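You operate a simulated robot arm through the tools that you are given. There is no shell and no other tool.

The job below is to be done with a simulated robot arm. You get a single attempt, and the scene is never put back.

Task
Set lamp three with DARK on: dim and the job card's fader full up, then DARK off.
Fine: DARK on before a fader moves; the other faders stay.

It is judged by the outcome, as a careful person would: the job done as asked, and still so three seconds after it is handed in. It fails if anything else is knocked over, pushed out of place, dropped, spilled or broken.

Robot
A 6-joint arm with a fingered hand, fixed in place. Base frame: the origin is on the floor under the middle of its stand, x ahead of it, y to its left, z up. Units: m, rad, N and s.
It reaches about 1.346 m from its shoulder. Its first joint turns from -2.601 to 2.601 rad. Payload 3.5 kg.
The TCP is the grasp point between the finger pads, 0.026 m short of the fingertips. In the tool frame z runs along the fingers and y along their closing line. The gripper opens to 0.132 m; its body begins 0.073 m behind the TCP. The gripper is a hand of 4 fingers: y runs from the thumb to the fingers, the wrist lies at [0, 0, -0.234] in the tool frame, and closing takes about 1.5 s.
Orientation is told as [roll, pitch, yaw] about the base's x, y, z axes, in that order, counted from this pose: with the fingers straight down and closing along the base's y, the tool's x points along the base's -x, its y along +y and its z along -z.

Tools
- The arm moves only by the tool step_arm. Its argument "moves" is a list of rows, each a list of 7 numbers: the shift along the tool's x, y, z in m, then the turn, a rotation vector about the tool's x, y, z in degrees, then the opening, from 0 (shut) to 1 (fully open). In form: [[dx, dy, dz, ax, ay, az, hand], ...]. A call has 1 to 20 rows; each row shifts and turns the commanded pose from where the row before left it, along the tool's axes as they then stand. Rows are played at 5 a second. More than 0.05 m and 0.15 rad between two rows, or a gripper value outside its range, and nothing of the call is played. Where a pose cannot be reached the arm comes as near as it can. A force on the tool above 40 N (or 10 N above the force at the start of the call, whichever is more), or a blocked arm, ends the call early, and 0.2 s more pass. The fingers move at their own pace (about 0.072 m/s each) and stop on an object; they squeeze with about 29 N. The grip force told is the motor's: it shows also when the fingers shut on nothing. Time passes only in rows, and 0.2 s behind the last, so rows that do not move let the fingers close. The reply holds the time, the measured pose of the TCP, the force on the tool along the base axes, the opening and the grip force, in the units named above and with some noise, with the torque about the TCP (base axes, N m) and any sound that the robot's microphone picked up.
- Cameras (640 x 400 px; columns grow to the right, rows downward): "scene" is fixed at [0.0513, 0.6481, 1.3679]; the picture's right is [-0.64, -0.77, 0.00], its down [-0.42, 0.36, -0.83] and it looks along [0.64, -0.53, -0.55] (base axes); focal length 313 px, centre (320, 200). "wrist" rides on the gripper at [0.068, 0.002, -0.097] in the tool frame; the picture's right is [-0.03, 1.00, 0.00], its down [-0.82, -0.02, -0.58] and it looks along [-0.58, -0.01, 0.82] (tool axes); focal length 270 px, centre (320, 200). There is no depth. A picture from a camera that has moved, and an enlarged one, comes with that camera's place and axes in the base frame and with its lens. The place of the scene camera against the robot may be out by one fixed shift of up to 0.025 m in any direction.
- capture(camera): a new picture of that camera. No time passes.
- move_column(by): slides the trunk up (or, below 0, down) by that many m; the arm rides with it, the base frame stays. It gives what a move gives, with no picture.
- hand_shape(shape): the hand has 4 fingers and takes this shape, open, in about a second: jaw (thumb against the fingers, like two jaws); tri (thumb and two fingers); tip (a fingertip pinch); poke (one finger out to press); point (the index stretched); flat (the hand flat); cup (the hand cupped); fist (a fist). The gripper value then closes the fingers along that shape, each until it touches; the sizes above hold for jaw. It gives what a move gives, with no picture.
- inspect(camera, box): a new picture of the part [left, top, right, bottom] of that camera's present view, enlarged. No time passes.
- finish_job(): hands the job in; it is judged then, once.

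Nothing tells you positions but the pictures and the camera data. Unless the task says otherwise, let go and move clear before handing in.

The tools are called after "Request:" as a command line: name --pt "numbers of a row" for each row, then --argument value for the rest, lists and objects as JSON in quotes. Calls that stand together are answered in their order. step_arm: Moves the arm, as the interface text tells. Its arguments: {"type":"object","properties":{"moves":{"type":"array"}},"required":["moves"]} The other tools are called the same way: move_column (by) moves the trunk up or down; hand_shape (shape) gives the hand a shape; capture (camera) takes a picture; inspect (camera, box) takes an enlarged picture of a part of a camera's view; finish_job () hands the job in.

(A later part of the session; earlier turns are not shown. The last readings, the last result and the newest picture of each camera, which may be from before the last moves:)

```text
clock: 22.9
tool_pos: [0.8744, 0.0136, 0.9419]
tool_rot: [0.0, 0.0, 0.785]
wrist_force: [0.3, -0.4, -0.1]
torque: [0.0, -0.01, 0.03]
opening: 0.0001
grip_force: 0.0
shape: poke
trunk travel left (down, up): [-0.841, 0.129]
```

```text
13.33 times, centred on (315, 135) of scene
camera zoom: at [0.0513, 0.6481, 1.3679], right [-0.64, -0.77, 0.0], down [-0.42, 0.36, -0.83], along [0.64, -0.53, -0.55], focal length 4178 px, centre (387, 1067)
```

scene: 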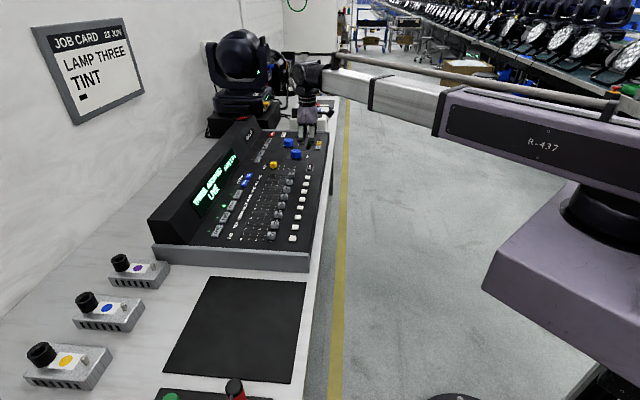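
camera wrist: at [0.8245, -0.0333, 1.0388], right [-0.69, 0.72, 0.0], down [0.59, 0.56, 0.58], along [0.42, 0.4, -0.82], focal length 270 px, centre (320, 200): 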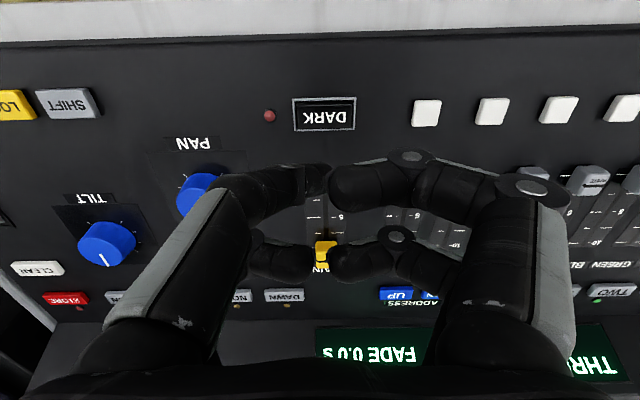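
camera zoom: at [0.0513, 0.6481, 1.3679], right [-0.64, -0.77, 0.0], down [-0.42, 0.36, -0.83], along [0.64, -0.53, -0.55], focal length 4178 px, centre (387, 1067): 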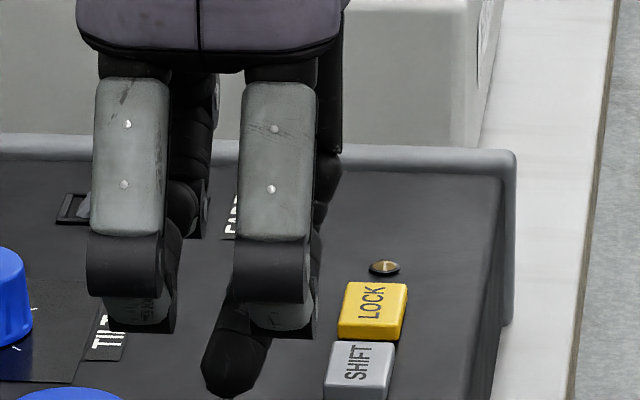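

DARK's frame is about 45 × 24 mm outside and centred near base (0.869, 0.014). From three views, the tip lies about 4 mm forward and 4 mm left of the TCP, 0.032 m below it. I'll shift back 7 mm and lower to about 1 cm above DARK.

Request:
step_arm --pt "0.007 0 0 0 0 0 1" --pt "0 0 0 0 0 0 1"

Request:
move_column --by -0.06

Request:
inspect --camera "wrist" --box '[240, 90, 400, 210]'

Request:
inspect --camera "scene" --box '[280, 125, 340, 170]'

```text
clock: 23.6
tool_pos: [0.8682, 0.0094, 0.943]
tool_rot: [-0.001, -0.001, 0.785]
wrist_force: [1.0, 0.0, -0.6]
torque: [0.03, 0.02, 0.01]
opening: 0.0
grip_force: 0.1
shape: poke
trunk travel left (down, up): [-0.841, 0.129]
```

```text
clock: 24.6
tool_pos: [0.8688, 0.0092, 0.8815]
tool_rot: [0.0, 0.001, 0.785]
wrist_force: [0.7, 0.1, -0.6]
torque: [0.02, 0.0, -0.06]
opening: 0.0
grip_force: 0.0
shape: poke
trunk travel left (down, up): [-0.781, 0.189]
```

```text
3.33 times, centred on (320, 150) of wrist
camera zoom: at [0.8193, -0.038, 0.9789], right [-0.69, 0.72, 0.0], down [0.59, 0.56, 0.58], along [0.42, 0.4, -0.82], focal length 901 px, centre (320, 367)
```

zoom: 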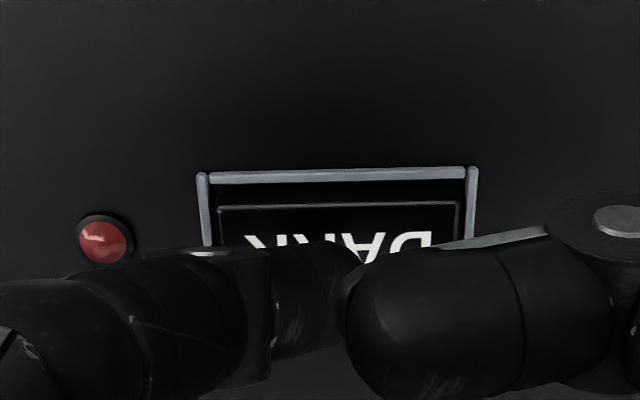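

```text
8.89 times, centred on (310, 148) of scene
camera zoom: at [0.0513, 0.6481, 1.3679], right [-0.64, -0.77, 0.0], down [-0.42, 0.36, -0.83], along [0.64, -0.53, -0.55], focal length 2785 px, centre (409, 667)
```

zoom: 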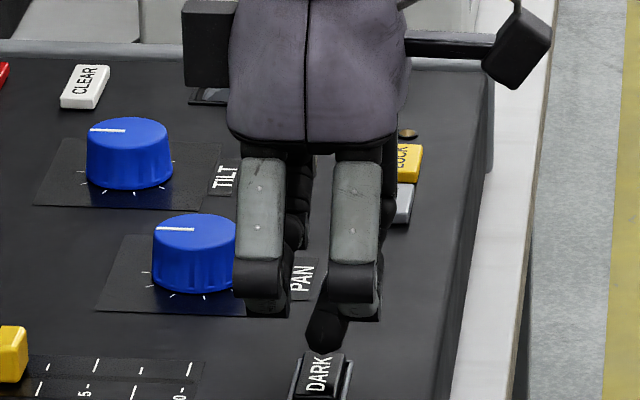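

The tip is centred over DARK (within about 2 mm), and the rim top is at about 0.84. Now I'll lower slowly until it clicks.

Request:
move_column --by -0.006

Request:
move_column --by -0.003

Request:
inspect --camera "scene" --box '[280, 125, 340, 170]'

```text
clock: 25.1
tool_pos: [0.8701, 0.0092, 0.8765]
tool_rot: [0.001, 0.0, 0.786]
wrist_force: [-0.1, -0.2, 0.6]
torque: [-0.01, -0.04, 0.0]
opening: 0.0
grip_force: 0.0
shape: poke
trunk travel left (down, up): [-0.775, 0.195]
```

```text
clock: 25.6
tool_pos: [0.8678, 0.0088, 0.8727]
tool_rot: [-0.001, 0.0, 0.785]
wrist_force: [0.0, -0.8, 0.9]
torque: [-0.02, -0.02, 0.0]
opening: 0.0
grip_force: 0.0
shape: poke
trunk travel left (down, up): [-0.772, 0.198]
heard: click
```

```text
8.89 times, centred on (310, 148) of scene
camera zoom: at [0.0513, 0.6481, 1.3679], right [-0.64, -0.77, 0.0], down [-0.42, 0.36, -0.83], along [0.64, -0.53, -0.55], focal length 2785 px, centre (409, 667)
```

zoom: 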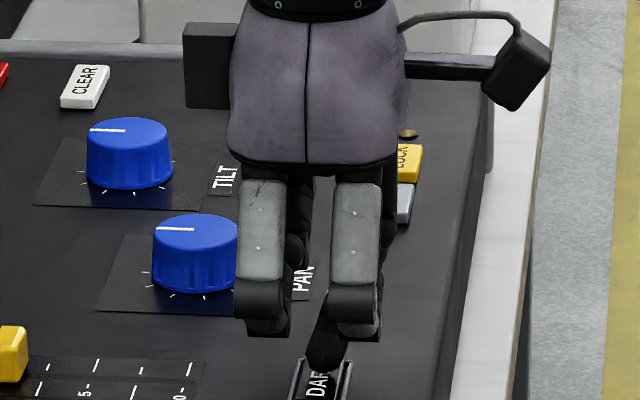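

A click was heard. I'll rise straight up and check DARK's LED and the display.

Request:
move_column --by 0.065

Request:
inspect --camera "wrist" --box '[240, 70, 400, 190]'

Request:
inspect --camera "scene" --box '[140, 120, 340, 270]'

```text
clock: 26.7
tool_pos: [0.8675, 0.0099, 0.9361]
tool_rot: [0.001, 0.002, 0.785]
wrist_force: [-0.3, -0.4, 0.4]
torque: [0.02, -0.01, 0.0]
opening: 0.0003
grip_force: 0.0
shape: poke
trunk travel left (down, up): [-0.837, 0.133]
```

```text
3.33 times, centred on (320, 130) of wrist
camera zoom: at [0.8195, -0.0379, 1.0348], right [-0.69, 0.72, 0.0], down [0.59, 0.56, 0.58], along [0.42, 0.4, -0.82], focal length 901 px, centre (320, 433)
```

zoom: 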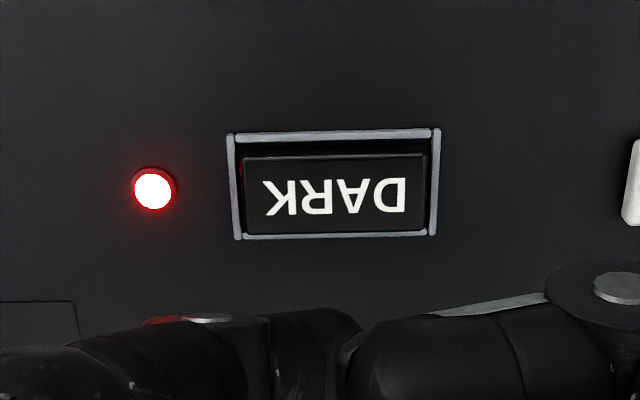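

```text
2.67 times, centred on (240, 195) of scene
camera zoom: at [0.0513, 0.6481, 1.3679], right [-0.64, -0.77, 0.0], down [-0.42, 0.36, -0.83], along [0.64, -0.53, -0.55], focal length 836 px, centre (533, 213)
```

zoom: 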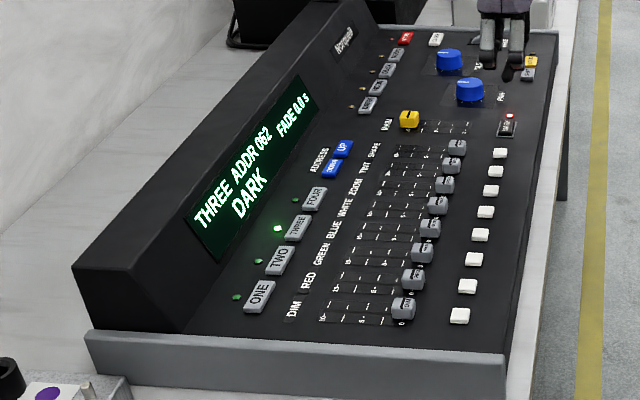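

DARK is on: its LED is lit and the display reads "THREE ADDR 062 … DARK". Next is TINT, seventh from the left, with its cap around q = 0.675. I'll move above the gap between the TINT cap and its white button.

Request:
step_arm --pt "-0.0076 0.0408 0 0 0 0 1" --pt "-0.0076 0.0408 0 0 0 0 1" --pt "-0.0076 0.0409 0 0 0 0 1" --pt "0 0 0 0 0 0 1"

Request:
capture --camera "wrist"

Request:
inspect --camera "wrist" --box '[240, 70, 400, 190]'

Request:
inspect --camera "scene" --box '[260, 120, 340, 200]'

```text
clock: 27.7
tool_pos: [0.7973, 0.115, 0.9371]
tool_rot: [0.0, 0.001, 0.787]
wrist_force: [0.1, 0.7, 0.2]
torque: [0.0, -0.02, 0.0]
opening: 0.0
grip_force: 0.0
shape: poke
trunk travel left (down, up): [-0.837, 0.133]
```

```text
taken
camera wrist: at [0.747, 0.0679, 1.0349], right [-0.69, 0.73, 0.0], down [0.59, 0.56, 0.58], along [0.42, 0.4, -0.82], focal length 270 px, centre (320, 200)
```

wrist: 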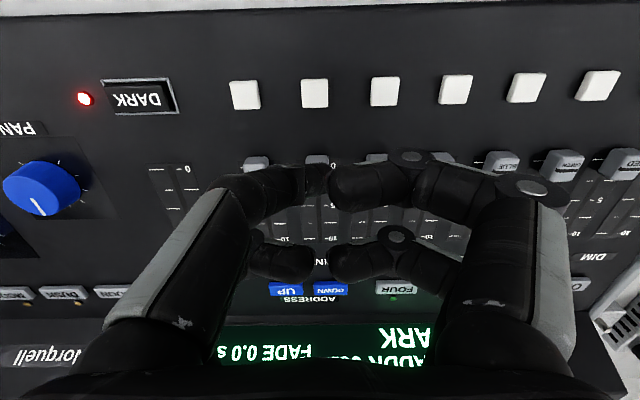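

```text
3.33 times, centred on (320, 130) of wrist
camera zoom: at [0.747, 0.0679, 1.0349], right [-0.69, 0.73, 0.0], down [0.59, 0.56, 0.58], along [0.42, 0.4, -0.82], focal length 901 px, centre (320, 433)
```

zoom: 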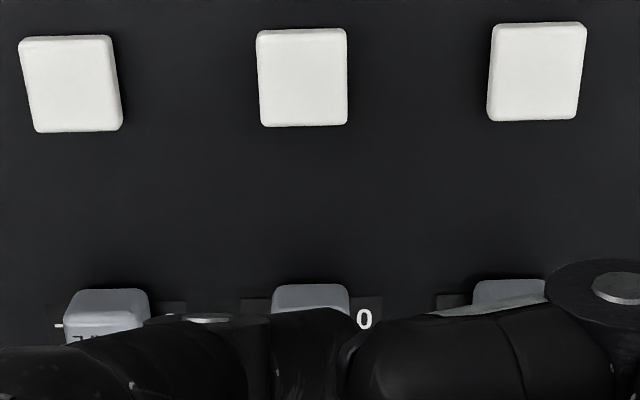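

```text
5.00 times, centred on (300, 160) of scene
camera zoom: at [0.0513, 0.6481, 1.3679], right [-0.64, -0.77, 0.0], down [-0.42, 0.36, -0.83], along [0.64, -0.53, -0.55], focal length 1567 px, centre (420, 400)
```

zoom: 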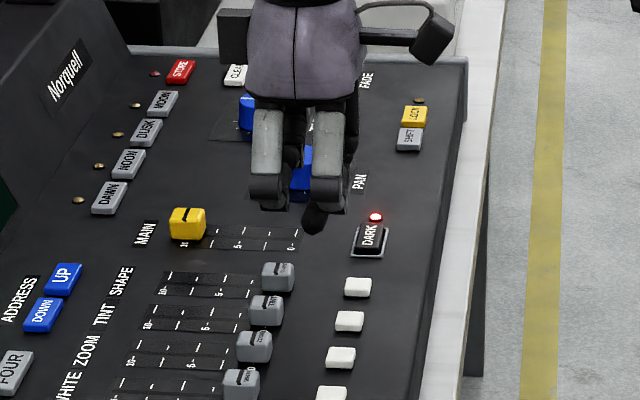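

The tip is over the gap behind the TINT cap (p ≈ -0.483, cap p ≈ -0.484). I'll lower to near panel height and check clearance.

Request:
move_column --by -0.052

Request:
inspect --camera "wrist" --box '[220, 80, 420, 230]'

Request:
inspect --camera "scene" --box '[270, 130, 330, 190]'

```text
clock: 28.6
tool_pos: [0.7973, 0.1146, 0.8865]
tool_rot: [0.001, 0.0, 0.783]
wrist_force: [-0.5, 0.1, 1.1]
torque: [-0.01, -0.01, 0.01]
opening: 0.0
grip_force: 0.1
shape: poke
trunk travel left (down, up): [-0.785, 0.185]
```

```text
2.67 times, centred on (320, 155) of wrist
camera zoom: at [0.7472, 0.0674, 0.9829], right [-0.69, 0.72, 0.0], down [0.59, 0.56, 0.58], along [0.42, 0.4, -0.82], focal length 721 px, centre (320, 320)
```

zoom: 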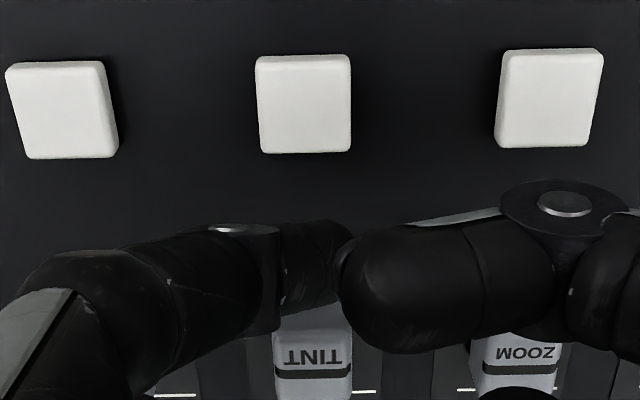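

```text
6.67 times, centred on (300, 160) of scene
camera zoom: at [0.0513, 0.6481, 1.3679], right [-0.64, -0.77, 0.0], down [-0.42, 0.36, -0.83], along [0.64, -0.53, -0.55], focal length 2089 px, centre (453, 467)
```

zoom: 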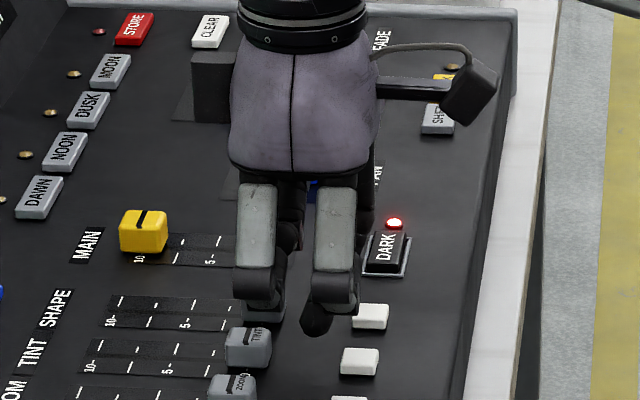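

Request:
move_column --by -0.012

Request:
move_column --by -0.003

Request:
capture --camera "wrist"

Request:
inspect --camera "scene" --box '[270, 130, 330, 190]'

```text
clock: 29.2
tool_pos: [0.7963, 0.1156, 0.8745]
tool_rot: [0.001, 0.001, 0.785]
wrist_force: [0.3, -0.6, 0.5]
torque: [0.0, 0.02, 0.05]
opening: 0.0
grip_force: 0.0
shape: poke
trunk travel left (down, up): [-0.773, 0.197]
```

```text
clock: 29.7
tool_pos: [0.7974, 0.1159, 0.8709]
tool_rot: [0.0, 0.001, 0.785]
wrist_force: [-0.3, -0.2, -0.9]
torque: [-0.02, 0.02, 0.0]
opening: 0.0
grip_force: 0.0
shape: poke
trunk travel left (down, up): [-0.77, 0.2]
```

```text
taken
camera wrist: at [0.7472, 0.0674, 0.9678], right [-0.69, 0.72, 0.0], down [0.59, 0.56, 0.58], along [0.42, 0.4, -0.82], focal length 270 px, centre (320, 200)
```

wrist: 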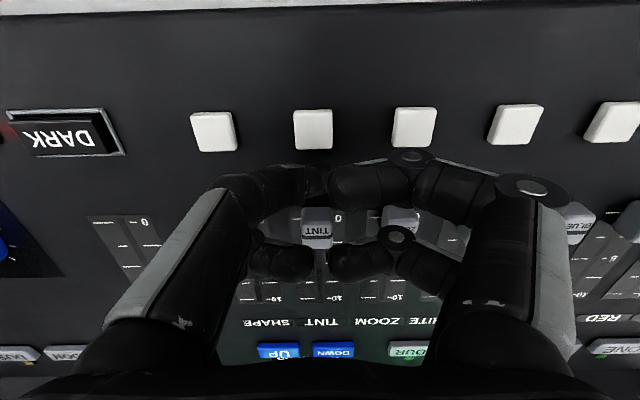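

```text
6.67 times, centred on (300, 160) of scene
camera zoom: at [0.0513, 0.6481, 1.3679], right [-0.64, -0.77, 0.0], down [-0.42, 0.36, -0.83], along [0.64, -0.53, -0.55], focal length 2089 px, centre (453, 467)
```

zoom: 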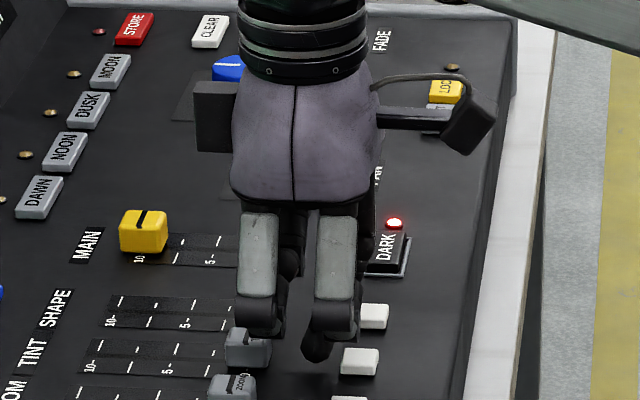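

No contact force, and the tip sits in the gap at about z = 0.839 behind the TINT cap. I'll start pushing forward gently and watch.

Request:
step_arm --pt "-0.005 0 0 0 0 0 1" --pt "-0.005 0 0 0 0 0 1" --pt "-0.005 0 0 0 0 0 1" --pt "-0.005 0 0 0 0 0 1" --pt "0 0 0 0 0 0 1"

Request:
capture --camera "wrist"

Request:
inspect --camera "scene" --box '[250, 130, 330, 210]'

```text
clock: 30.9
tool_pos: [0.8098, 0.1289, 0.8714]
tool_rot: [0.001, -0.001, 0.785]
wrist_force: [0.0, 0.6, 0.2]
torque: [-0.02, -0.02, 0.03]
opening: 0.0
grip_force: 0.1
shape: poke
trunk travel left (down, up): [-0.77, 0.2]
```

```text
taken
camera wrist: at [0.7611, 0.0817, 0.9678], right [-0.69, 0.72, 0.0], down [0.59, 0.56, 0.58], along [0.42, 0.4, -0.82], focal length 270 px, centre (320, 200)
```

wrist: 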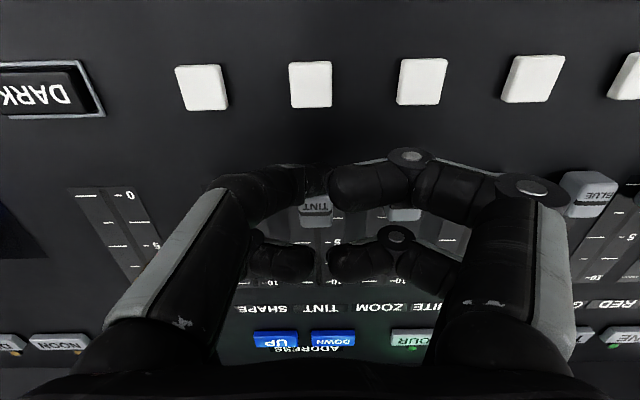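

```text
5.00 times, centred on (290, 170) of scene
camera zoom: at [0.0513, 0.6481, 1.3679], right [-0.64, -0.77, 0.0], down [-0.42, 0.36, -0.83], along [0.64, -0.53, -0.55], focal length 1567 px, centre (470, 350)
```

zoom: 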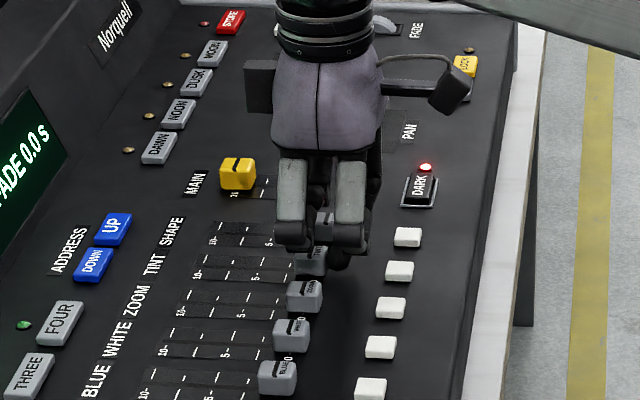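

Request:
step_arm --pt "-0.005 0 0 0 0 0 1" --pt "-0.005 0 0 0 0 0 1" --pt "-0.005 0 0 0 0 0 1" --pt "-0.005 0 0 0 0 0 1" --pt "0 0 0 0 0 0 1"

Request:
inspect --camera "wrist" --box '[200, 120, 440, 320]'

Request:
inspect --camera "scene" --box '[250, 130, 330, 210]'

```text
clock: 32.1
tool_pos: [0.8255, 0.1432, 0.8719]
tool_rot: [0.001, 0.0, 0.784]
wrist_force: [0.3, -0.6, 0.9]
torque: [0.01, 0.01, -0.02]
opening: 0.0001
grip_force: 0.1
shape: poke
trunk travel left (down, up): [-0.77, 0.2]
```

```text
2.00 times, centred on (320, 220) of wrist
camera zoom: at [0.776, 0.0957, 0.9678], right [-0.69, 0.72, 0.0], down [0.59, 0.56, 0.58], along [0.42, 0.4, -0.82], focal length 541 px, centre (320, 160)
```

zoom: 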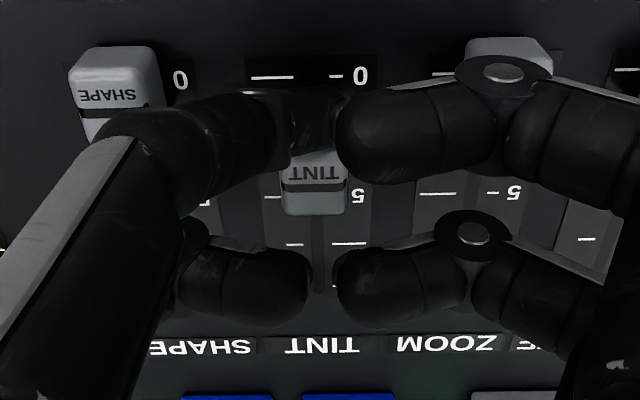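

```text
5.00 times, centred on (290, 170) of scene
camera zoom: at [0.0513, 0.6481, 1.3679], right [-0.64, -0.77, 0.0], down [-0.42, 0.36, -0.83], along [0.64, -0.53, -0.55], focal length 1567 px, centre (470, 350)
```

zoom: 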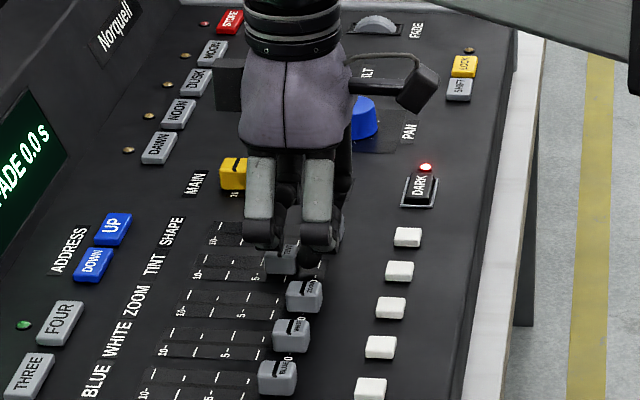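

TINT is moving up its track freely while SHAPE and ZOOM stay at 0. I'll keep pushing.

Request:
step_arm --pt "-0.005 0 0 0 0 0 1" --pt "-0.005 0 0 0 0 0 1" --pt "-0.005 0 0 0 0 0 1" --pt "-0.005 0 0 0 0 0 1" --pt "-0.005 0 0 0 0 0 1" --pt "-0.005 0 0 0 0 0 1" --pt "0 0 0 0 0 0 1"

Request:
inspect --camera "wrist" --box '[200, 120, 440, 320]'

Request:
inspect --camera "scene" --box '[250, 130, 330, 210]'

```text
clock: 33.7
tool_pos: [0.8454, 0.1652, 0.8706]
tool_rot: [-0.001, -0.002, 0.787]
wrist_force: [0.2, 0.5, 0.0]
torque: [-0.03, 0.0, -0.01]
opening: 0.0004
grip_force: 0.0
shape: poke
trunk travel left (down, up): [-0.77, 0.2]
```

```text
2.00 times, centred on (320, 220) of wrist
camera zoom: at [0.7964, 0.1175, 0.9678], right [-0.69, 0.72, 0.0], down [0.59, 0.56, 0.58], along [0.42, 0.4, -0.82], focal length 541 px, centre (320, 160)
```

zoom: 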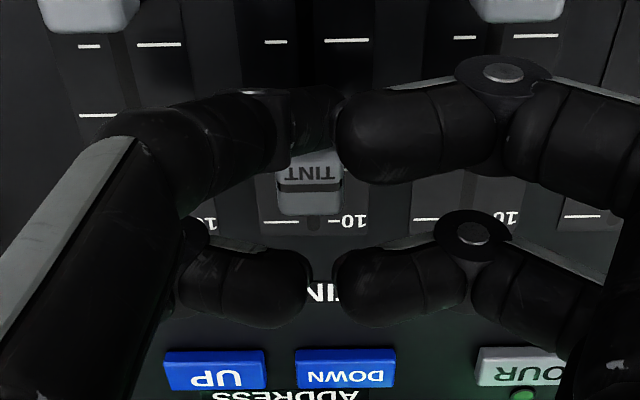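

```text
5.00 times, centred on (290, 170) of scene
camera zoom: at [0.0513, 0.6481, 1.3679], right [-0.64, -0.77, 0.0], down [-0.42, 0.36, -0.83], along [0.64, -0.53, -0.55], focal length 1567 px, centre (470, 350)
```

zoom: 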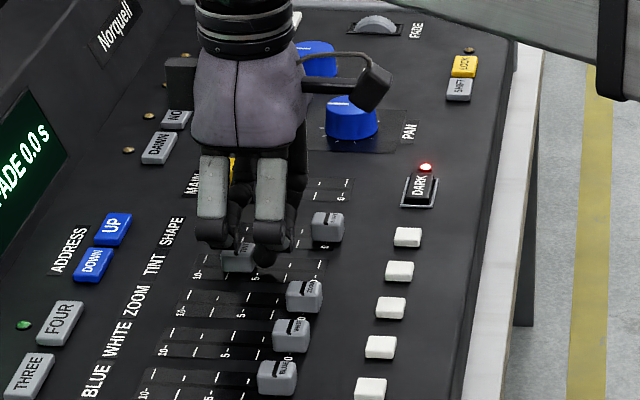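

Request:
step_arm --pt "-0.004 0 0 0 0 0 1" --pt "-0.004 0 0 0 0 0 1" --pt "-0.003 0 0 0 0 0 1" --pt "0 0 0 0 0 0 1"

Request:
inspect --camera "wrist" --box '[200, 120, 440, 320]'

Request:
inspect --camera "scene" --box '[250, 130, 330, 210]'

```text
clock: 34.7
tool_pos: [0.854, 0.1715, 0.8704]
tool_rot: [-0.001, -0.001, 0.786]
wrist_force: [0.3, 0.5, -0.8]
torque: [0.0, 0.0, 0.0]
opening: 0.0
grip_force: 0.0
shape: poke
trunk travel left (down, up): [-0.77, 0.2]
```

```text
2.00 times, centred on (320, 220) of wrist
camera zoom: at [0.8045, 0.1248, 0.9678], right [-0.69, 0.72, 0.0], down [0.59, 0.56, 0.58], along [0.42, 0.4, -0.82], focal length 541 px, centre (320, 160)
```

zoom: 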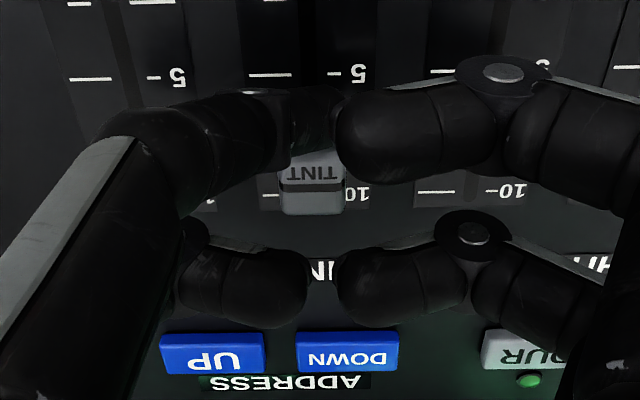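

```text
5.00 times, centred on (290, 170) of scene
camera zoom: at [0.0513, 0.6481, 1.3679], right [-0.64, -0.77, 0.0], down [-0.42, 0.36, -0.83], along [0.64, -0.53, -0.55], focal length 1567 px, centre (470, 350)
```

zoom: 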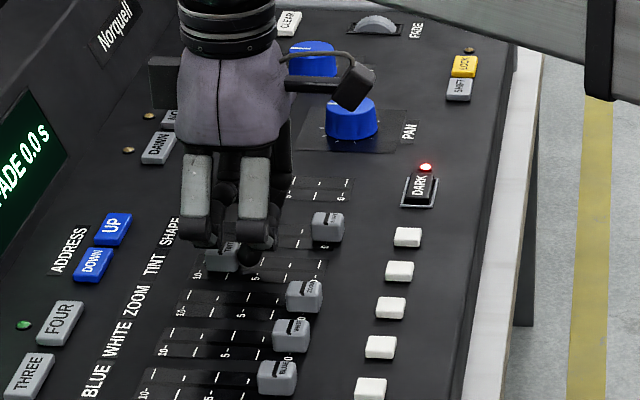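

The cap line is at about 0.747, and the 10 mark is at about 0.764, so there's roughly 15 mm to go. I'll continue, then finish in small steps to the stop.

Request:
step_arm --pt "-0.004 0 0 0 0 0 1" --pt "-0.004 0 0 0 0 0 1" --pt "-0.003 0 0 0 0 0 1" --pt "0 0 0 0 0 0 1"

Request:
inspect --camera "wrist" --box '[200, 120, 440, 320]'

Request:
step_arm --pt "-0.002 0 0 0 0 0 1" --pt "-0.002 0 0 0 0 0 1" --pt "0 0 0 0 0 0 1"

Request:
inspect --camera "wrist" --box '[200, 120, 440, 320]'

```text
clock: 35.7
tool_pos: [0.8624, 0.1804, 0.8706]
tool_rot: [0.001, 0.001, 0.786]
wrist_force: [0.9, 0.5, 0.0]
torque: [0.02, 0.01, 0.0]
opening: 0.0
grip_force: 0.1
shape: poke
trunk travel left (down, up): [-0.77, 0.2]
```

```text
2.00 times, centred on (320, 220) of wrist
camera zoom: at [0.8125, 0.1325, 0.9678], right [-0.69, 0.72, 0.0], down [0.59, 0.56, 0.58], along [0.42, 0.4, -0.82], focal length 541 px, centre (320, 160)
```

zoom: 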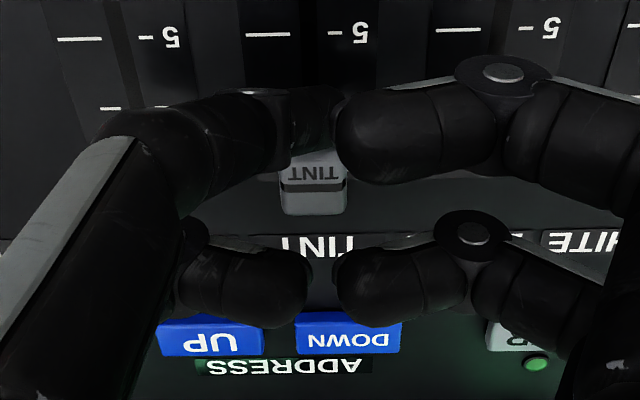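

```text
clock: 36.5
tool_pos: [0.8648, 0.1823, 0.8707]
tool_rot: [-0.001, 0.001, 0.784]
wrist_force: [0.4, -0.6, -0.6]
torque: [0.0, -0.03, 0.02]
opening: 0.0
grip_force: 0.1
shape: poke
trunk travel left (down, up): [-0.77, 0.2]
```

```text
2.00 times, centred on (320, 220) of wrist
camera zoom: at [0.8154, 0.1358, 0.9678], right [-0.69, 0.72, 0.0], down [0.59, 0.56, 0.58], along [0.42, 0.4, -0.82], focal length 541 px, centre (320, 160)
```

zoom: 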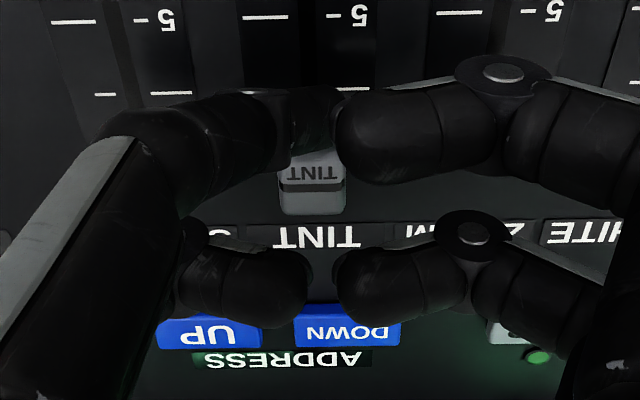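

Request:
step_arm --pt "-0.002 0 0 0 0 0 1" --pt "0 0 0 0 0 0 1"

Request:
step_arm --pt "-0.002 0 0 0 0 0 1" --pt "0 0 0 0 0 0 1"

Request:
inspect --camera "wrist" --box '[200, 120, 440, 320]'

```text
clock: 37.1
tool_pos: [0.8677, 0.1841, 0.8712]
tool_rot: [0.0, 0.002, 0.786]
wrist_force: [-1.6, -2.1, 0.3]
torque: [-0.07, 0.08, -0.02]
opening: 0.0001
grip_force: 0.0
shape: poke
trunk travel left (down, up): [-0.77, 0.2]
```

```text
clock: 37.7
tool_pos: [0.867, 0.1844, 0.8689]
tool_rot: [0.0, -0.002, 0.785]
wrist_force: [-4.4, -4.8, -0.7]
torque: [-0.12, 0.08, 0.01]
opening: 0.0001
grip_force: 0.0
shape: poke
trunk travel left (down, up): [-0.77, 0.2]
```

```text
2.00 times, centred on (320, 220) of wrist
camera zoom: at [0.8175, 0.138, 0.9681], right [-0.69, 0.72, 0.0], down [0.59, 0.56, 0.58], along [0.42, 0.4, -0.82], focal length 541 px, centre (320, 160)
```

zoom: 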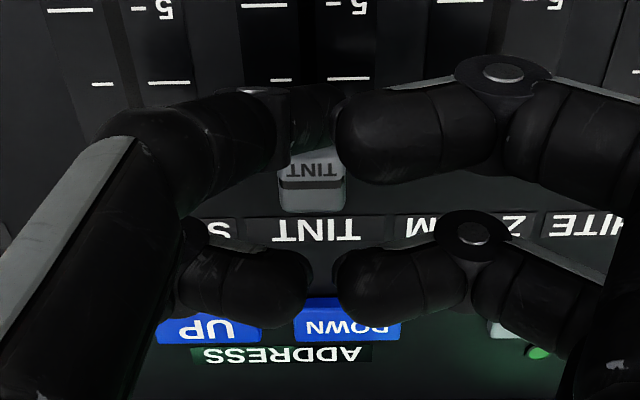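

The push force rose to about 6.5 N with no more travel, so TINT is at its top stop. I'll back off, lift, and check.

Request:
step_arm --pt "0.004 0 0 0 0 0 1" --pt "0.005 0 0 0 0 0 1" --pt "0.006 0 0 0 0 0 1" --pt "0 0 0 0 0 0 1"

Request:
move_column --by 0.065

Request:
capture --camera "wrist"

Request:
inspect --camera "scene" --box '[190, 130, 330, 260]'

```text
clock: 38.7
tool_pos: [0.8578, 0.1751, 0.8717]
tool_rot: [-0.001, -0.001, 0.785]
wrist_force: [0.0, -0.2, -0.1]
torque: [-0.01, -0.01, -0.05]
opening: 0.0
grip_force: 0.0
shape: poke
trunk travel left (down, up): [-0.77, 0.2]
```

```text
clock: 39.8
tool_pos: [0.8576, 0.1742, 0.9362]
tool_rot: [0.001, -0.001, 0.785]
wrist_force: [-1.1, -0.2, 0.7]
torque: [-0.03, 0.02, 0.01]
opening: 0.0
grip_force: 0.0
shape: poke
trunk travel left (down, up): [-0.835, 0.135]
```

```text
taken
camera wrist: at [0.8072, 0.1277, 1.0328], right [-0.69, 0.72, 0.0], down [0.59, 0.56, 0.58], along [0.42, 0.4, -0.82], focal length 270 px, centre (320, 200)
```

wrist: 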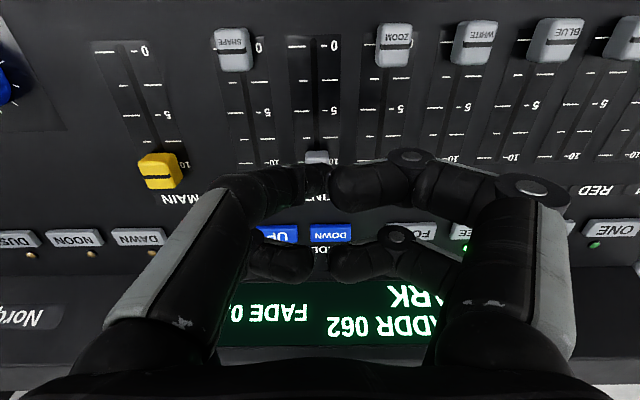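

```text
3.08 times, centred on (260, 195) of scene
camera zoom: at [0.0513, 0.6481, 1.3679], right [-0.64, -0.77, 0.0], down [-0.42, 0.36, -0.83], along [0.64, -0.53, -0.55], focal length 964 px, centre (505, 215)
```

zoom: 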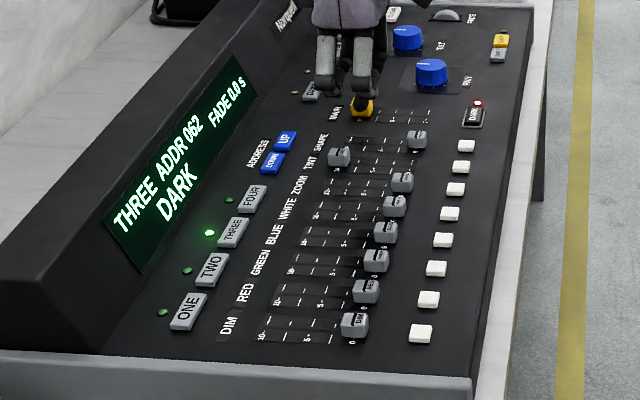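

TINT sits at 10, everything else is unchanged and DARK is still on. Now I'll travel to the gap behind the DIM cap at the far left.

Request:
step_arm --pt "0.0121 0.0402 0 0 0 0 1" --pt "0.0121 0.0402 0 0 0 0 1" --pt "0.0121 0.0402 0 0 0 0 1" --pt "0.0121 0.0402 0 0 0 0 1" --pt "0.0121 0.0402 0 0 0 0 1" --pt "0.0122 0.0402 0 0 0 0 1" --pt "0.0122 0.0403 0 0 0 0 1" --pt "0 0 0 0 0 0 1"

Request:
capture --camera "wrist"

Request:
inspect --camera "wrist" --box '[240, 70, 400, 190]'

Request:
inspect --camera "scene" --box '[220, 140, 330, 260]'

```text
clock: 41.5
tool_pos: [0.5984, 0.3134, 0.9353]
tool_rot: [0.0, 0.0, 0.787]
wrist_force: [0.2, 1.1, 0.1]
torque: [-0.01, 0.0, 0.02]
opening: 0.0001
grip_force: 0.1
shape: poke
trunk travel left (down, up): [-0.835, 0.135]
```

```text
taken
camera wrist: at [0.5483, 0.2659, 1.0329], right [-0.69, 0.72, 0.0], down [0.59, 0.56, 0.58], along [0.42, 0.4, -0.82], focal length 270 px, centre (320, 200)
```

wrist: 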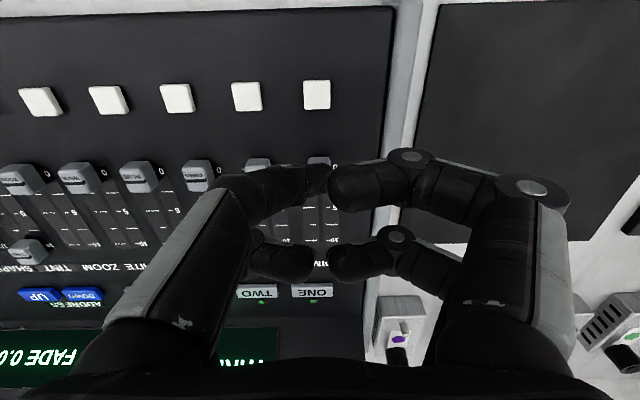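

```text
3.33 times, centred on (320, 130) of wrist
camera zoom: at [0.5483, 0.2659, 1.0329], right [-0.69, 0.72, 0.0], down [0.59, 0.56, 0.58], along [0.42, 0.4, -0.82], focal length 901 px, centre (320, 433)
```

zoom: 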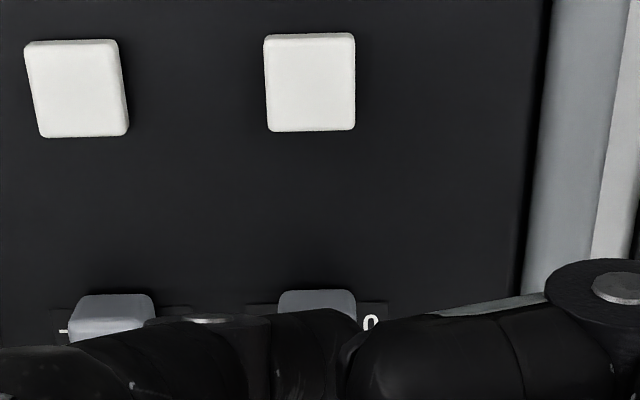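

```text
3.33 times, centred on (275, 200) of scene
camera zoom: at [0.0513, 0.6481, 1.3679], right [-0.64, -0.77, 0.0], down [-0.42, 0.36, -0.83], along [0.64, -0.53, -0.55], focal length 1044 px, centre (470, 200)
```

zoom: 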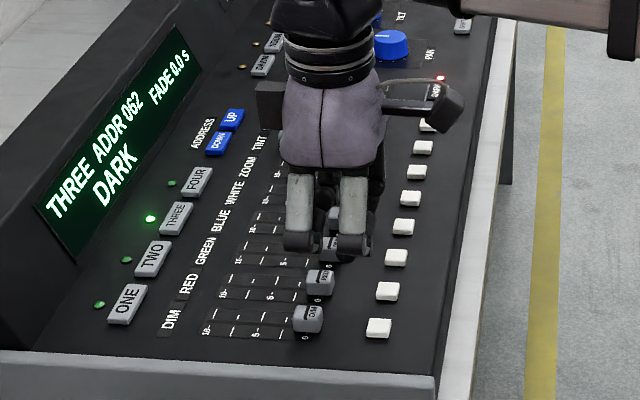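

Same relative geometry as with TINT: the tip is over the gap behind the DIM cap, and the console's end cheek is about flush with the panel. I'll lower in two stages.

Request:
move_column --by -0.05

Request:
inspect --camera "wrist" --box '[220, 80, 420, 230]'

Request:
inspect --camera "scene" --box '[240, 170, 320, 250]'

```text
clock: 42.5
tool_pos: [0.5979, 0.3116, 0.8852]
tool_rot: [0.001, 0.0, 0.785]
wrist_force: [-0.3, -0.3, 0.0]
torque: [0.0, -0.03, 0.01]
opening: 0.0
grip_force: 0.1
shape: poke
trunk travel left (down, up): [-0.785, 0.185]
```

```text
2.67 times, centred on (320, 155) of wrist
camera zoom: at [0.5487, 0.2654, 0.9829], right [-0.69, 0.72, 0.0], down [0.59, 0.56, 0.58], along [0.42, 0.4, -0.82], focal length 721 px, centre (320, 320)
```

zoom: 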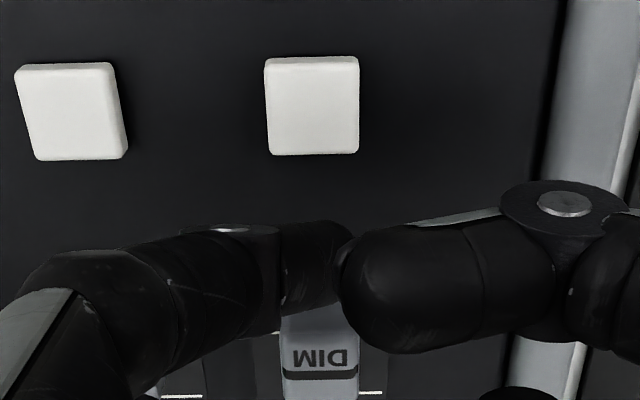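

```text
5.00 times, centred on (280, 210) of scene
camera zoom: at [0.0513, 0.6481, 1.3679], right [-0.64, -0.77, 0.0], down [-0.42, 0.36, -0.83], along [0.64, -0.53, -0.55], focal length 1567 px, centre (520, 150)
```

zoom: 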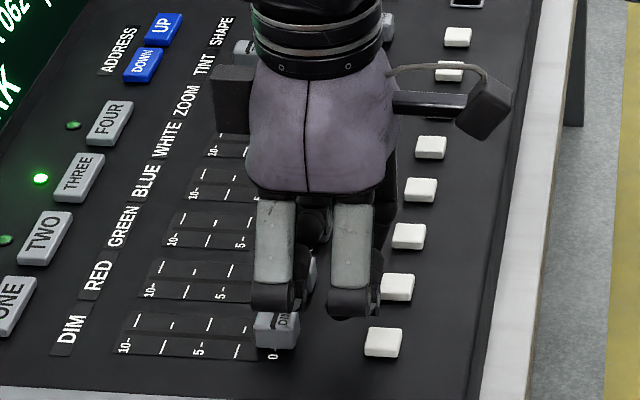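

Request:
move_column --by -0.012

Request:
move_column --by -0.003

Request:
step_arm --pt "-0.005 0 0 0 0 0 1" --pt "-0.005 0 0 0 0 0 1" --pt "-0.005 0 0 0 0 0 1" --pt "-0.005 0 0 0 0 0 1" --pt "-0.005 0 0 0 0 0 1" --pt "-0.005 0 0 0 0 0 1" --pt "0 0 0 0 0 0 1"

Request:
inspect --camera "wrist" --box '[200, 120, 440, 320]'

Request:
inspect --camera "scene" --box '[220, 160, 320, 260]'

```text
clock: 43.1
tool_pos: [0.5987, 0.3124, 0.8735]
tool_rot: [0.0, 0.001, 0.786]
wrist_force: [0.4, -0.2, 0.0]
torque: [-0.02, -0.05, 0.01]
opening: 0.0002
grip_force: 0.1
shape: poke
trunk travel left (down, up): [-0.773, 0.197]
```

```text
clock: 43.6
tool_pos: [0.5986, 0.3127, 0.8706]
tool_rot: [0.001, -0.001, 0.786]
wrist_force: [0.0, 0.1, -0.3]
torque: [0.0, 0.01, -0.03]
opening: 0.0001
grip_force: 0.0
shape: poke
trunk travel left (down, up): [-0.77, 0.2]
```

```text
clock: 45.2
tool_pos: [0.6203, 0.3331, 0.8708]
tool_rot: [0.001, 0.0, 0.785]
wrist_force: [-0.3, 0.5, 0.7]
torque: [0.01, 0.01, 0.02]
opening: 0.0
grip_force: 0.0
shape: poke
trunk travel left (down, up): [-0.77, 0.2]
```

```text
2.00 times, centred on (320, 220) of wrist
camera zoom: at [0.5708, 0.2864, 0.9678], right [-0.69, 0.72, 0.0], down [0.59, 0.56, 0.58], along [0.42, 0.4, -0.82], focal length 541 px, centre (320, 160)
```

zoom: 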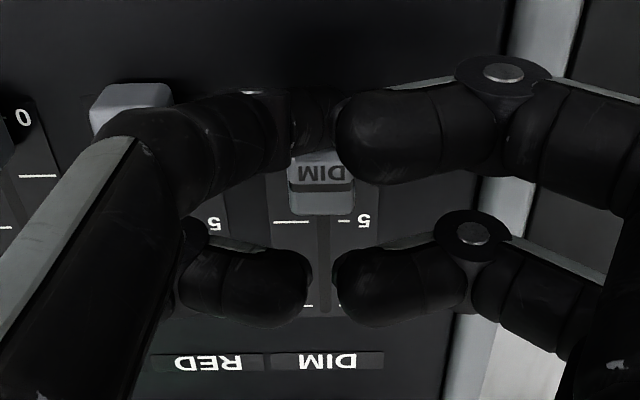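

```text
4.00 times, centred on (270, 210) of scene
camera zoom: at [0.0513, 0.6481, 1.3679], right [-0.64, -0.77, 0.0], down [-0.42, 0.36, -0.83], along [0.64, -0.53, -0.55], focal length 1253 px, centre (520, 160)
```

zoom: 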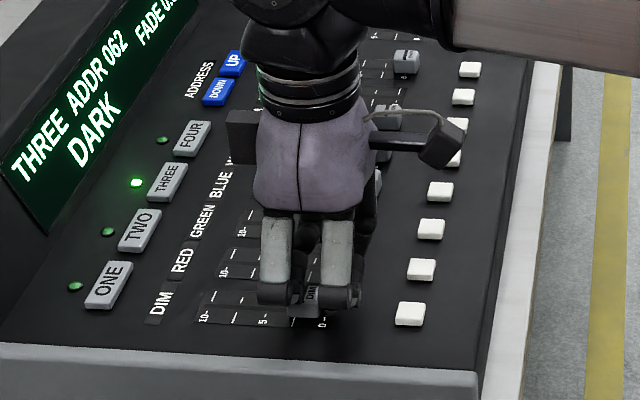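

DIM is moving freely; RED stays put. About 67 mm remain to the stop.

Request:
step_arm --pt "-0.005 0 0 0 0 0 1" --pt "-0.005 0 0 0 0 0 1" --pt "-0.005 0 0 0 0 0 1" --pt "-0.005 0 0 0 0 0 1" --pt "-0.005 0 0 0 0 0 1" --pt "-0.005 0 0 0 0 0 1" --pt "0 0 0 0 0 0 1"

Request:
inspect --camera "wrist" --box '[200, 120, 440, 320]'

Request:
inspect --camera "scene" --box '[200, 160, 320, 260]'

```text
clock: 46.8
tool_pos: [0.6411, 0.3559, 0.8711]
tool_rot: [0.001, 0.001, 0.784]
wrist_force: [-0.8, -0.2, 0.8]
torque: [-0.01, -0.03, -0.01]
opening: 0.0
grip_force: 0.0
shape: poke
trunk travel left (down, up): [-0.77, 0.2]
```

```text
2.00 times, centred on (320, 220) of wrist
camera zoom: at [0.5915, 0.3087, 0.9678], right [-0.69, 0.72, 0.0], down [0.59, 0.56, 0.58], along [0.42, 0.4, -0.82], focal length 541 px, centre (320, 160)
```

zoom: 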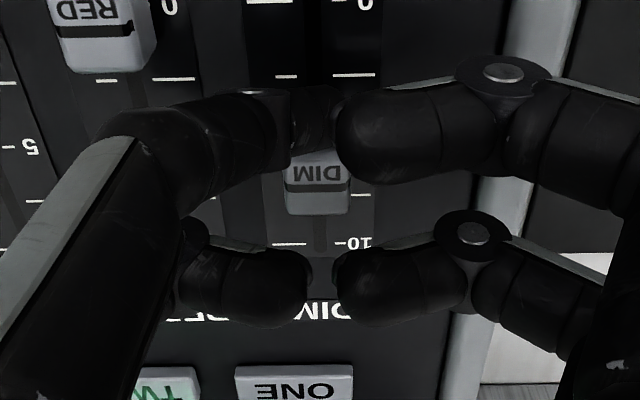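

```text
4.00 times, centred on (260, 210) of scene
camera zoom: at [0.0513, 0.6481, 1.3679], right [-0.64, -0.77, 0.0], down [-0.42, 0.36, -0.83], along [0.64, -0.53, -0.55], focal length 1253 px, centre (560, 160)
```

zoom: 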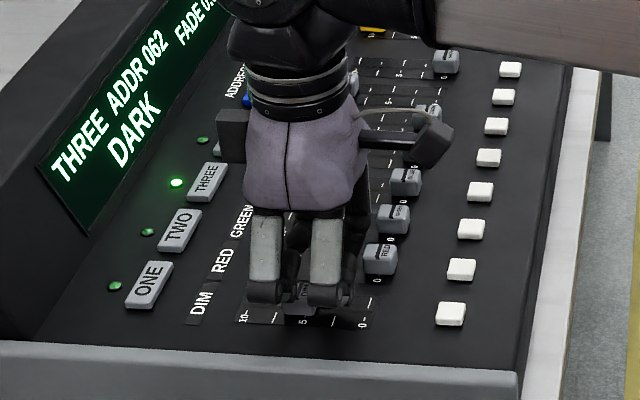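

Request:
step_arm --pt "-0.005 0 0 0 0 0 1" --pt "-0.005 0 0 0 0 0 1" --pt "-0.005 0 0 0 0 0 1" --pt "-0.005 0 0 0 0 0 1" --pt "-0.005 0 0 0 0 0 1" --pt "-0.004 0 0 0 0 0 1" --pt "-0.003 0 0 0 0 0 1" --pt "0 0 0 0 0 0 1"

Request:
step_arm --pt "-0.002 0 0 0 0 0 1" --pt "-0.002 0 0 0 0 0 1" --pt "0 0 0 0 0 0 1"

Request:
inspect --camera "wrist" --box '[200, 120, 440, 320]'

```text
clock: 48.6
tool_pos: [0.6639, 0.3787, 0.8715]
tool_rot: [0.0, 0.0, 0.785]
wrist_force: [0.1, 0.3, 0.4]
torque: [-0.02, 0.02, -0.02]
opening: 0.0002
grip_force: 0.1
shape: poke
trunk travel left (down, up): [-0.77, 0.2]
```

```text
clock: 49.4
tool_pos: [0.6663, 0.3806, 0.8699]
tool_rot: [-0.002, 0.001, 0.786]
wrist_force: [-0.2, -0.1, -0.8]
torque: [-0.01, -0.02, -0.01]
opening: 0.0
grip_force: 0.1
shape: poke
trunk travel left (down, up): [-0.77, 0.2]
```

```text
2.00 times, centred on (320, 220) of wrist
camera zoom: at [0.6166, 0.334, 0.9678], right [-0.69, 0.72, 0.0], down [0.59, 0.56, 0.58], along [0.42, 0.4, -0.82], focal length 541 px, centre (320, 160)
```

zoom: 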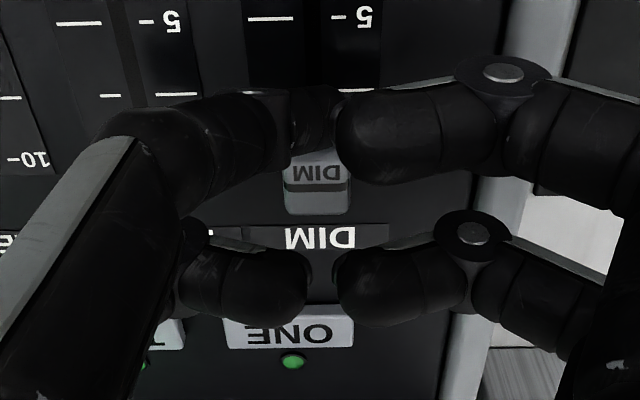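

Request:
step_arm --pt "-0.002 0 0 0 0 0 1" --pt "0 0 0 0 0 0 1"

Request:
step_arm --pt "-0.002 0 0 0 0 0 1" --pt "0 0 0 0 0 0 1"

Request:
inspect --camera "wrist" --box '[200, 120, 440, 320]'

```text
clock: 50.0
tool_pos: [0.6686, 0.3831, 0.8704]
tool_rot: [-0.001, 0.0, 0.784]
wrist_force: [-1.8, -1.7, -0.9]
torque: [-0.04, 0.02, -0.02]
opening: 0.0
grip_force: 0.0
shape: poke
trunk travel left (down, up): [-0.77, 0.2]
```

```text
clock: 50.6
tool_pos: [0.6689, 0.3821, 0.8711]
tool_rot: [0.0, -0.001, 0.786]
wrist_force: [-3.5, -4.9, 0.1]
torque: [-0.13, 0.11, 0.0]
opening: 0.0001
grip_force: 0.0
shape: poke
trunk travel left (down, up): [-0.77, 0.2]
```

```text
2.00 times, centred on (320, 220) of wrist
camera zoom: at [0.6188, 0.3361, 0.9681], right [-0.69, 0.72, 0.0], down [0.59, 0.56, 0.58], along [0.42, 0.4, -0.82], focal length 541 px, centre (320, 160)
```

zoom: 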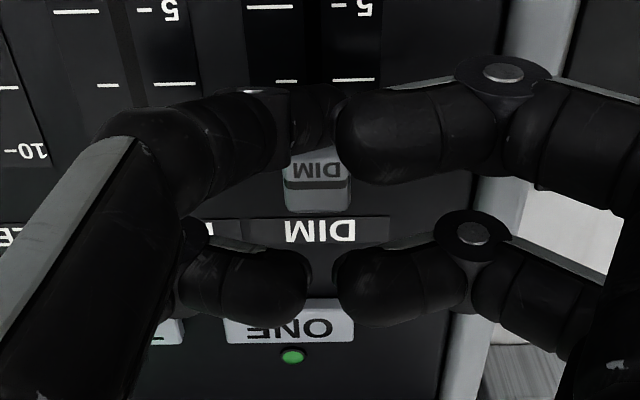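

DIM hit its stop with about 6 N, same place as TINT. I'll back off, lift and verify.

Request:
step_arm --pt "0.004 0 0 0 0 0 1" --pt "0.005 0 0 0 0 0 1" --pt "0.006 0 0 0 0 0 1" --pt "0 0 0 0 0 0 1"

Request:
move_column --by 0.065

Request:
capture --camera "wrist"

Request:
inspect --camera "scene" --box '[180, 120, 340, 260]'

```text
clock: 51.6
tool_pos: [0.6588, 0.3714, 0.8705]
tool_rot: [0.0, -0.002, 0.786]
wrist_force: [-0.8, 0.5, -0.5]
torque: [0.01, 0.0, -0.01]
opening: 0.0002
grip_force: 0.0
shape: poke
trunk travel left (down, up): [-0.77, 0.2]
```

```text
clock: 52.6
tool_pos: [0.6594, 0.3724, 0.9363]
tool_rot: [0.001, 0.0, 0.785]
wrist_force: [-0.1, 0.0, -0.4]
torque: [-0.03, -0.02, 0.02]
opening: 0.0004
grip_force: 0.1
shape: poke
trunk travel left (down, up): [-0.835, 0.135]
```

```text
taken
camera wrist: at [0.6094, 0.3254, 1.0328], right [-0.69, 0.72, 0.0], down [0.59, 0.56, 0.58], along [0.42, 0.4, -0.82], focal length 270 px, centre (320, 200)
```

wrist: 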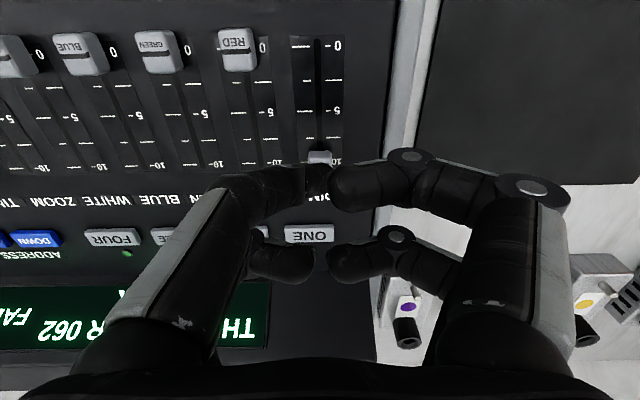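

```text
2.86 times, centred on (260, 190) of scene
camera zoom: at [0.0513, 0.6481, 1.3679], right [-0.64, -0.77, 0.0], down [-0.42, 0.36, -0.83], along [0.64, -0.53, -0.55], focal length 895 px, centre (491, 229)
```

zoom: 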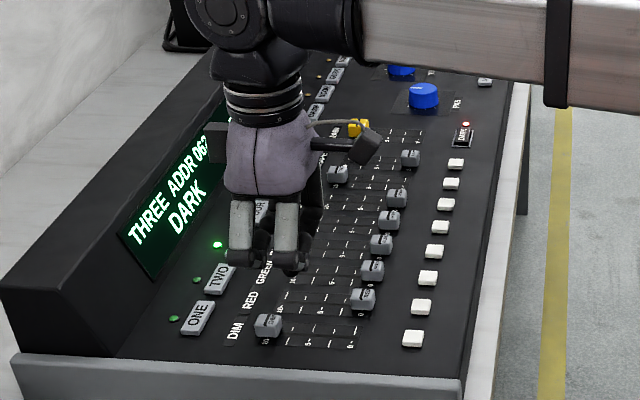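

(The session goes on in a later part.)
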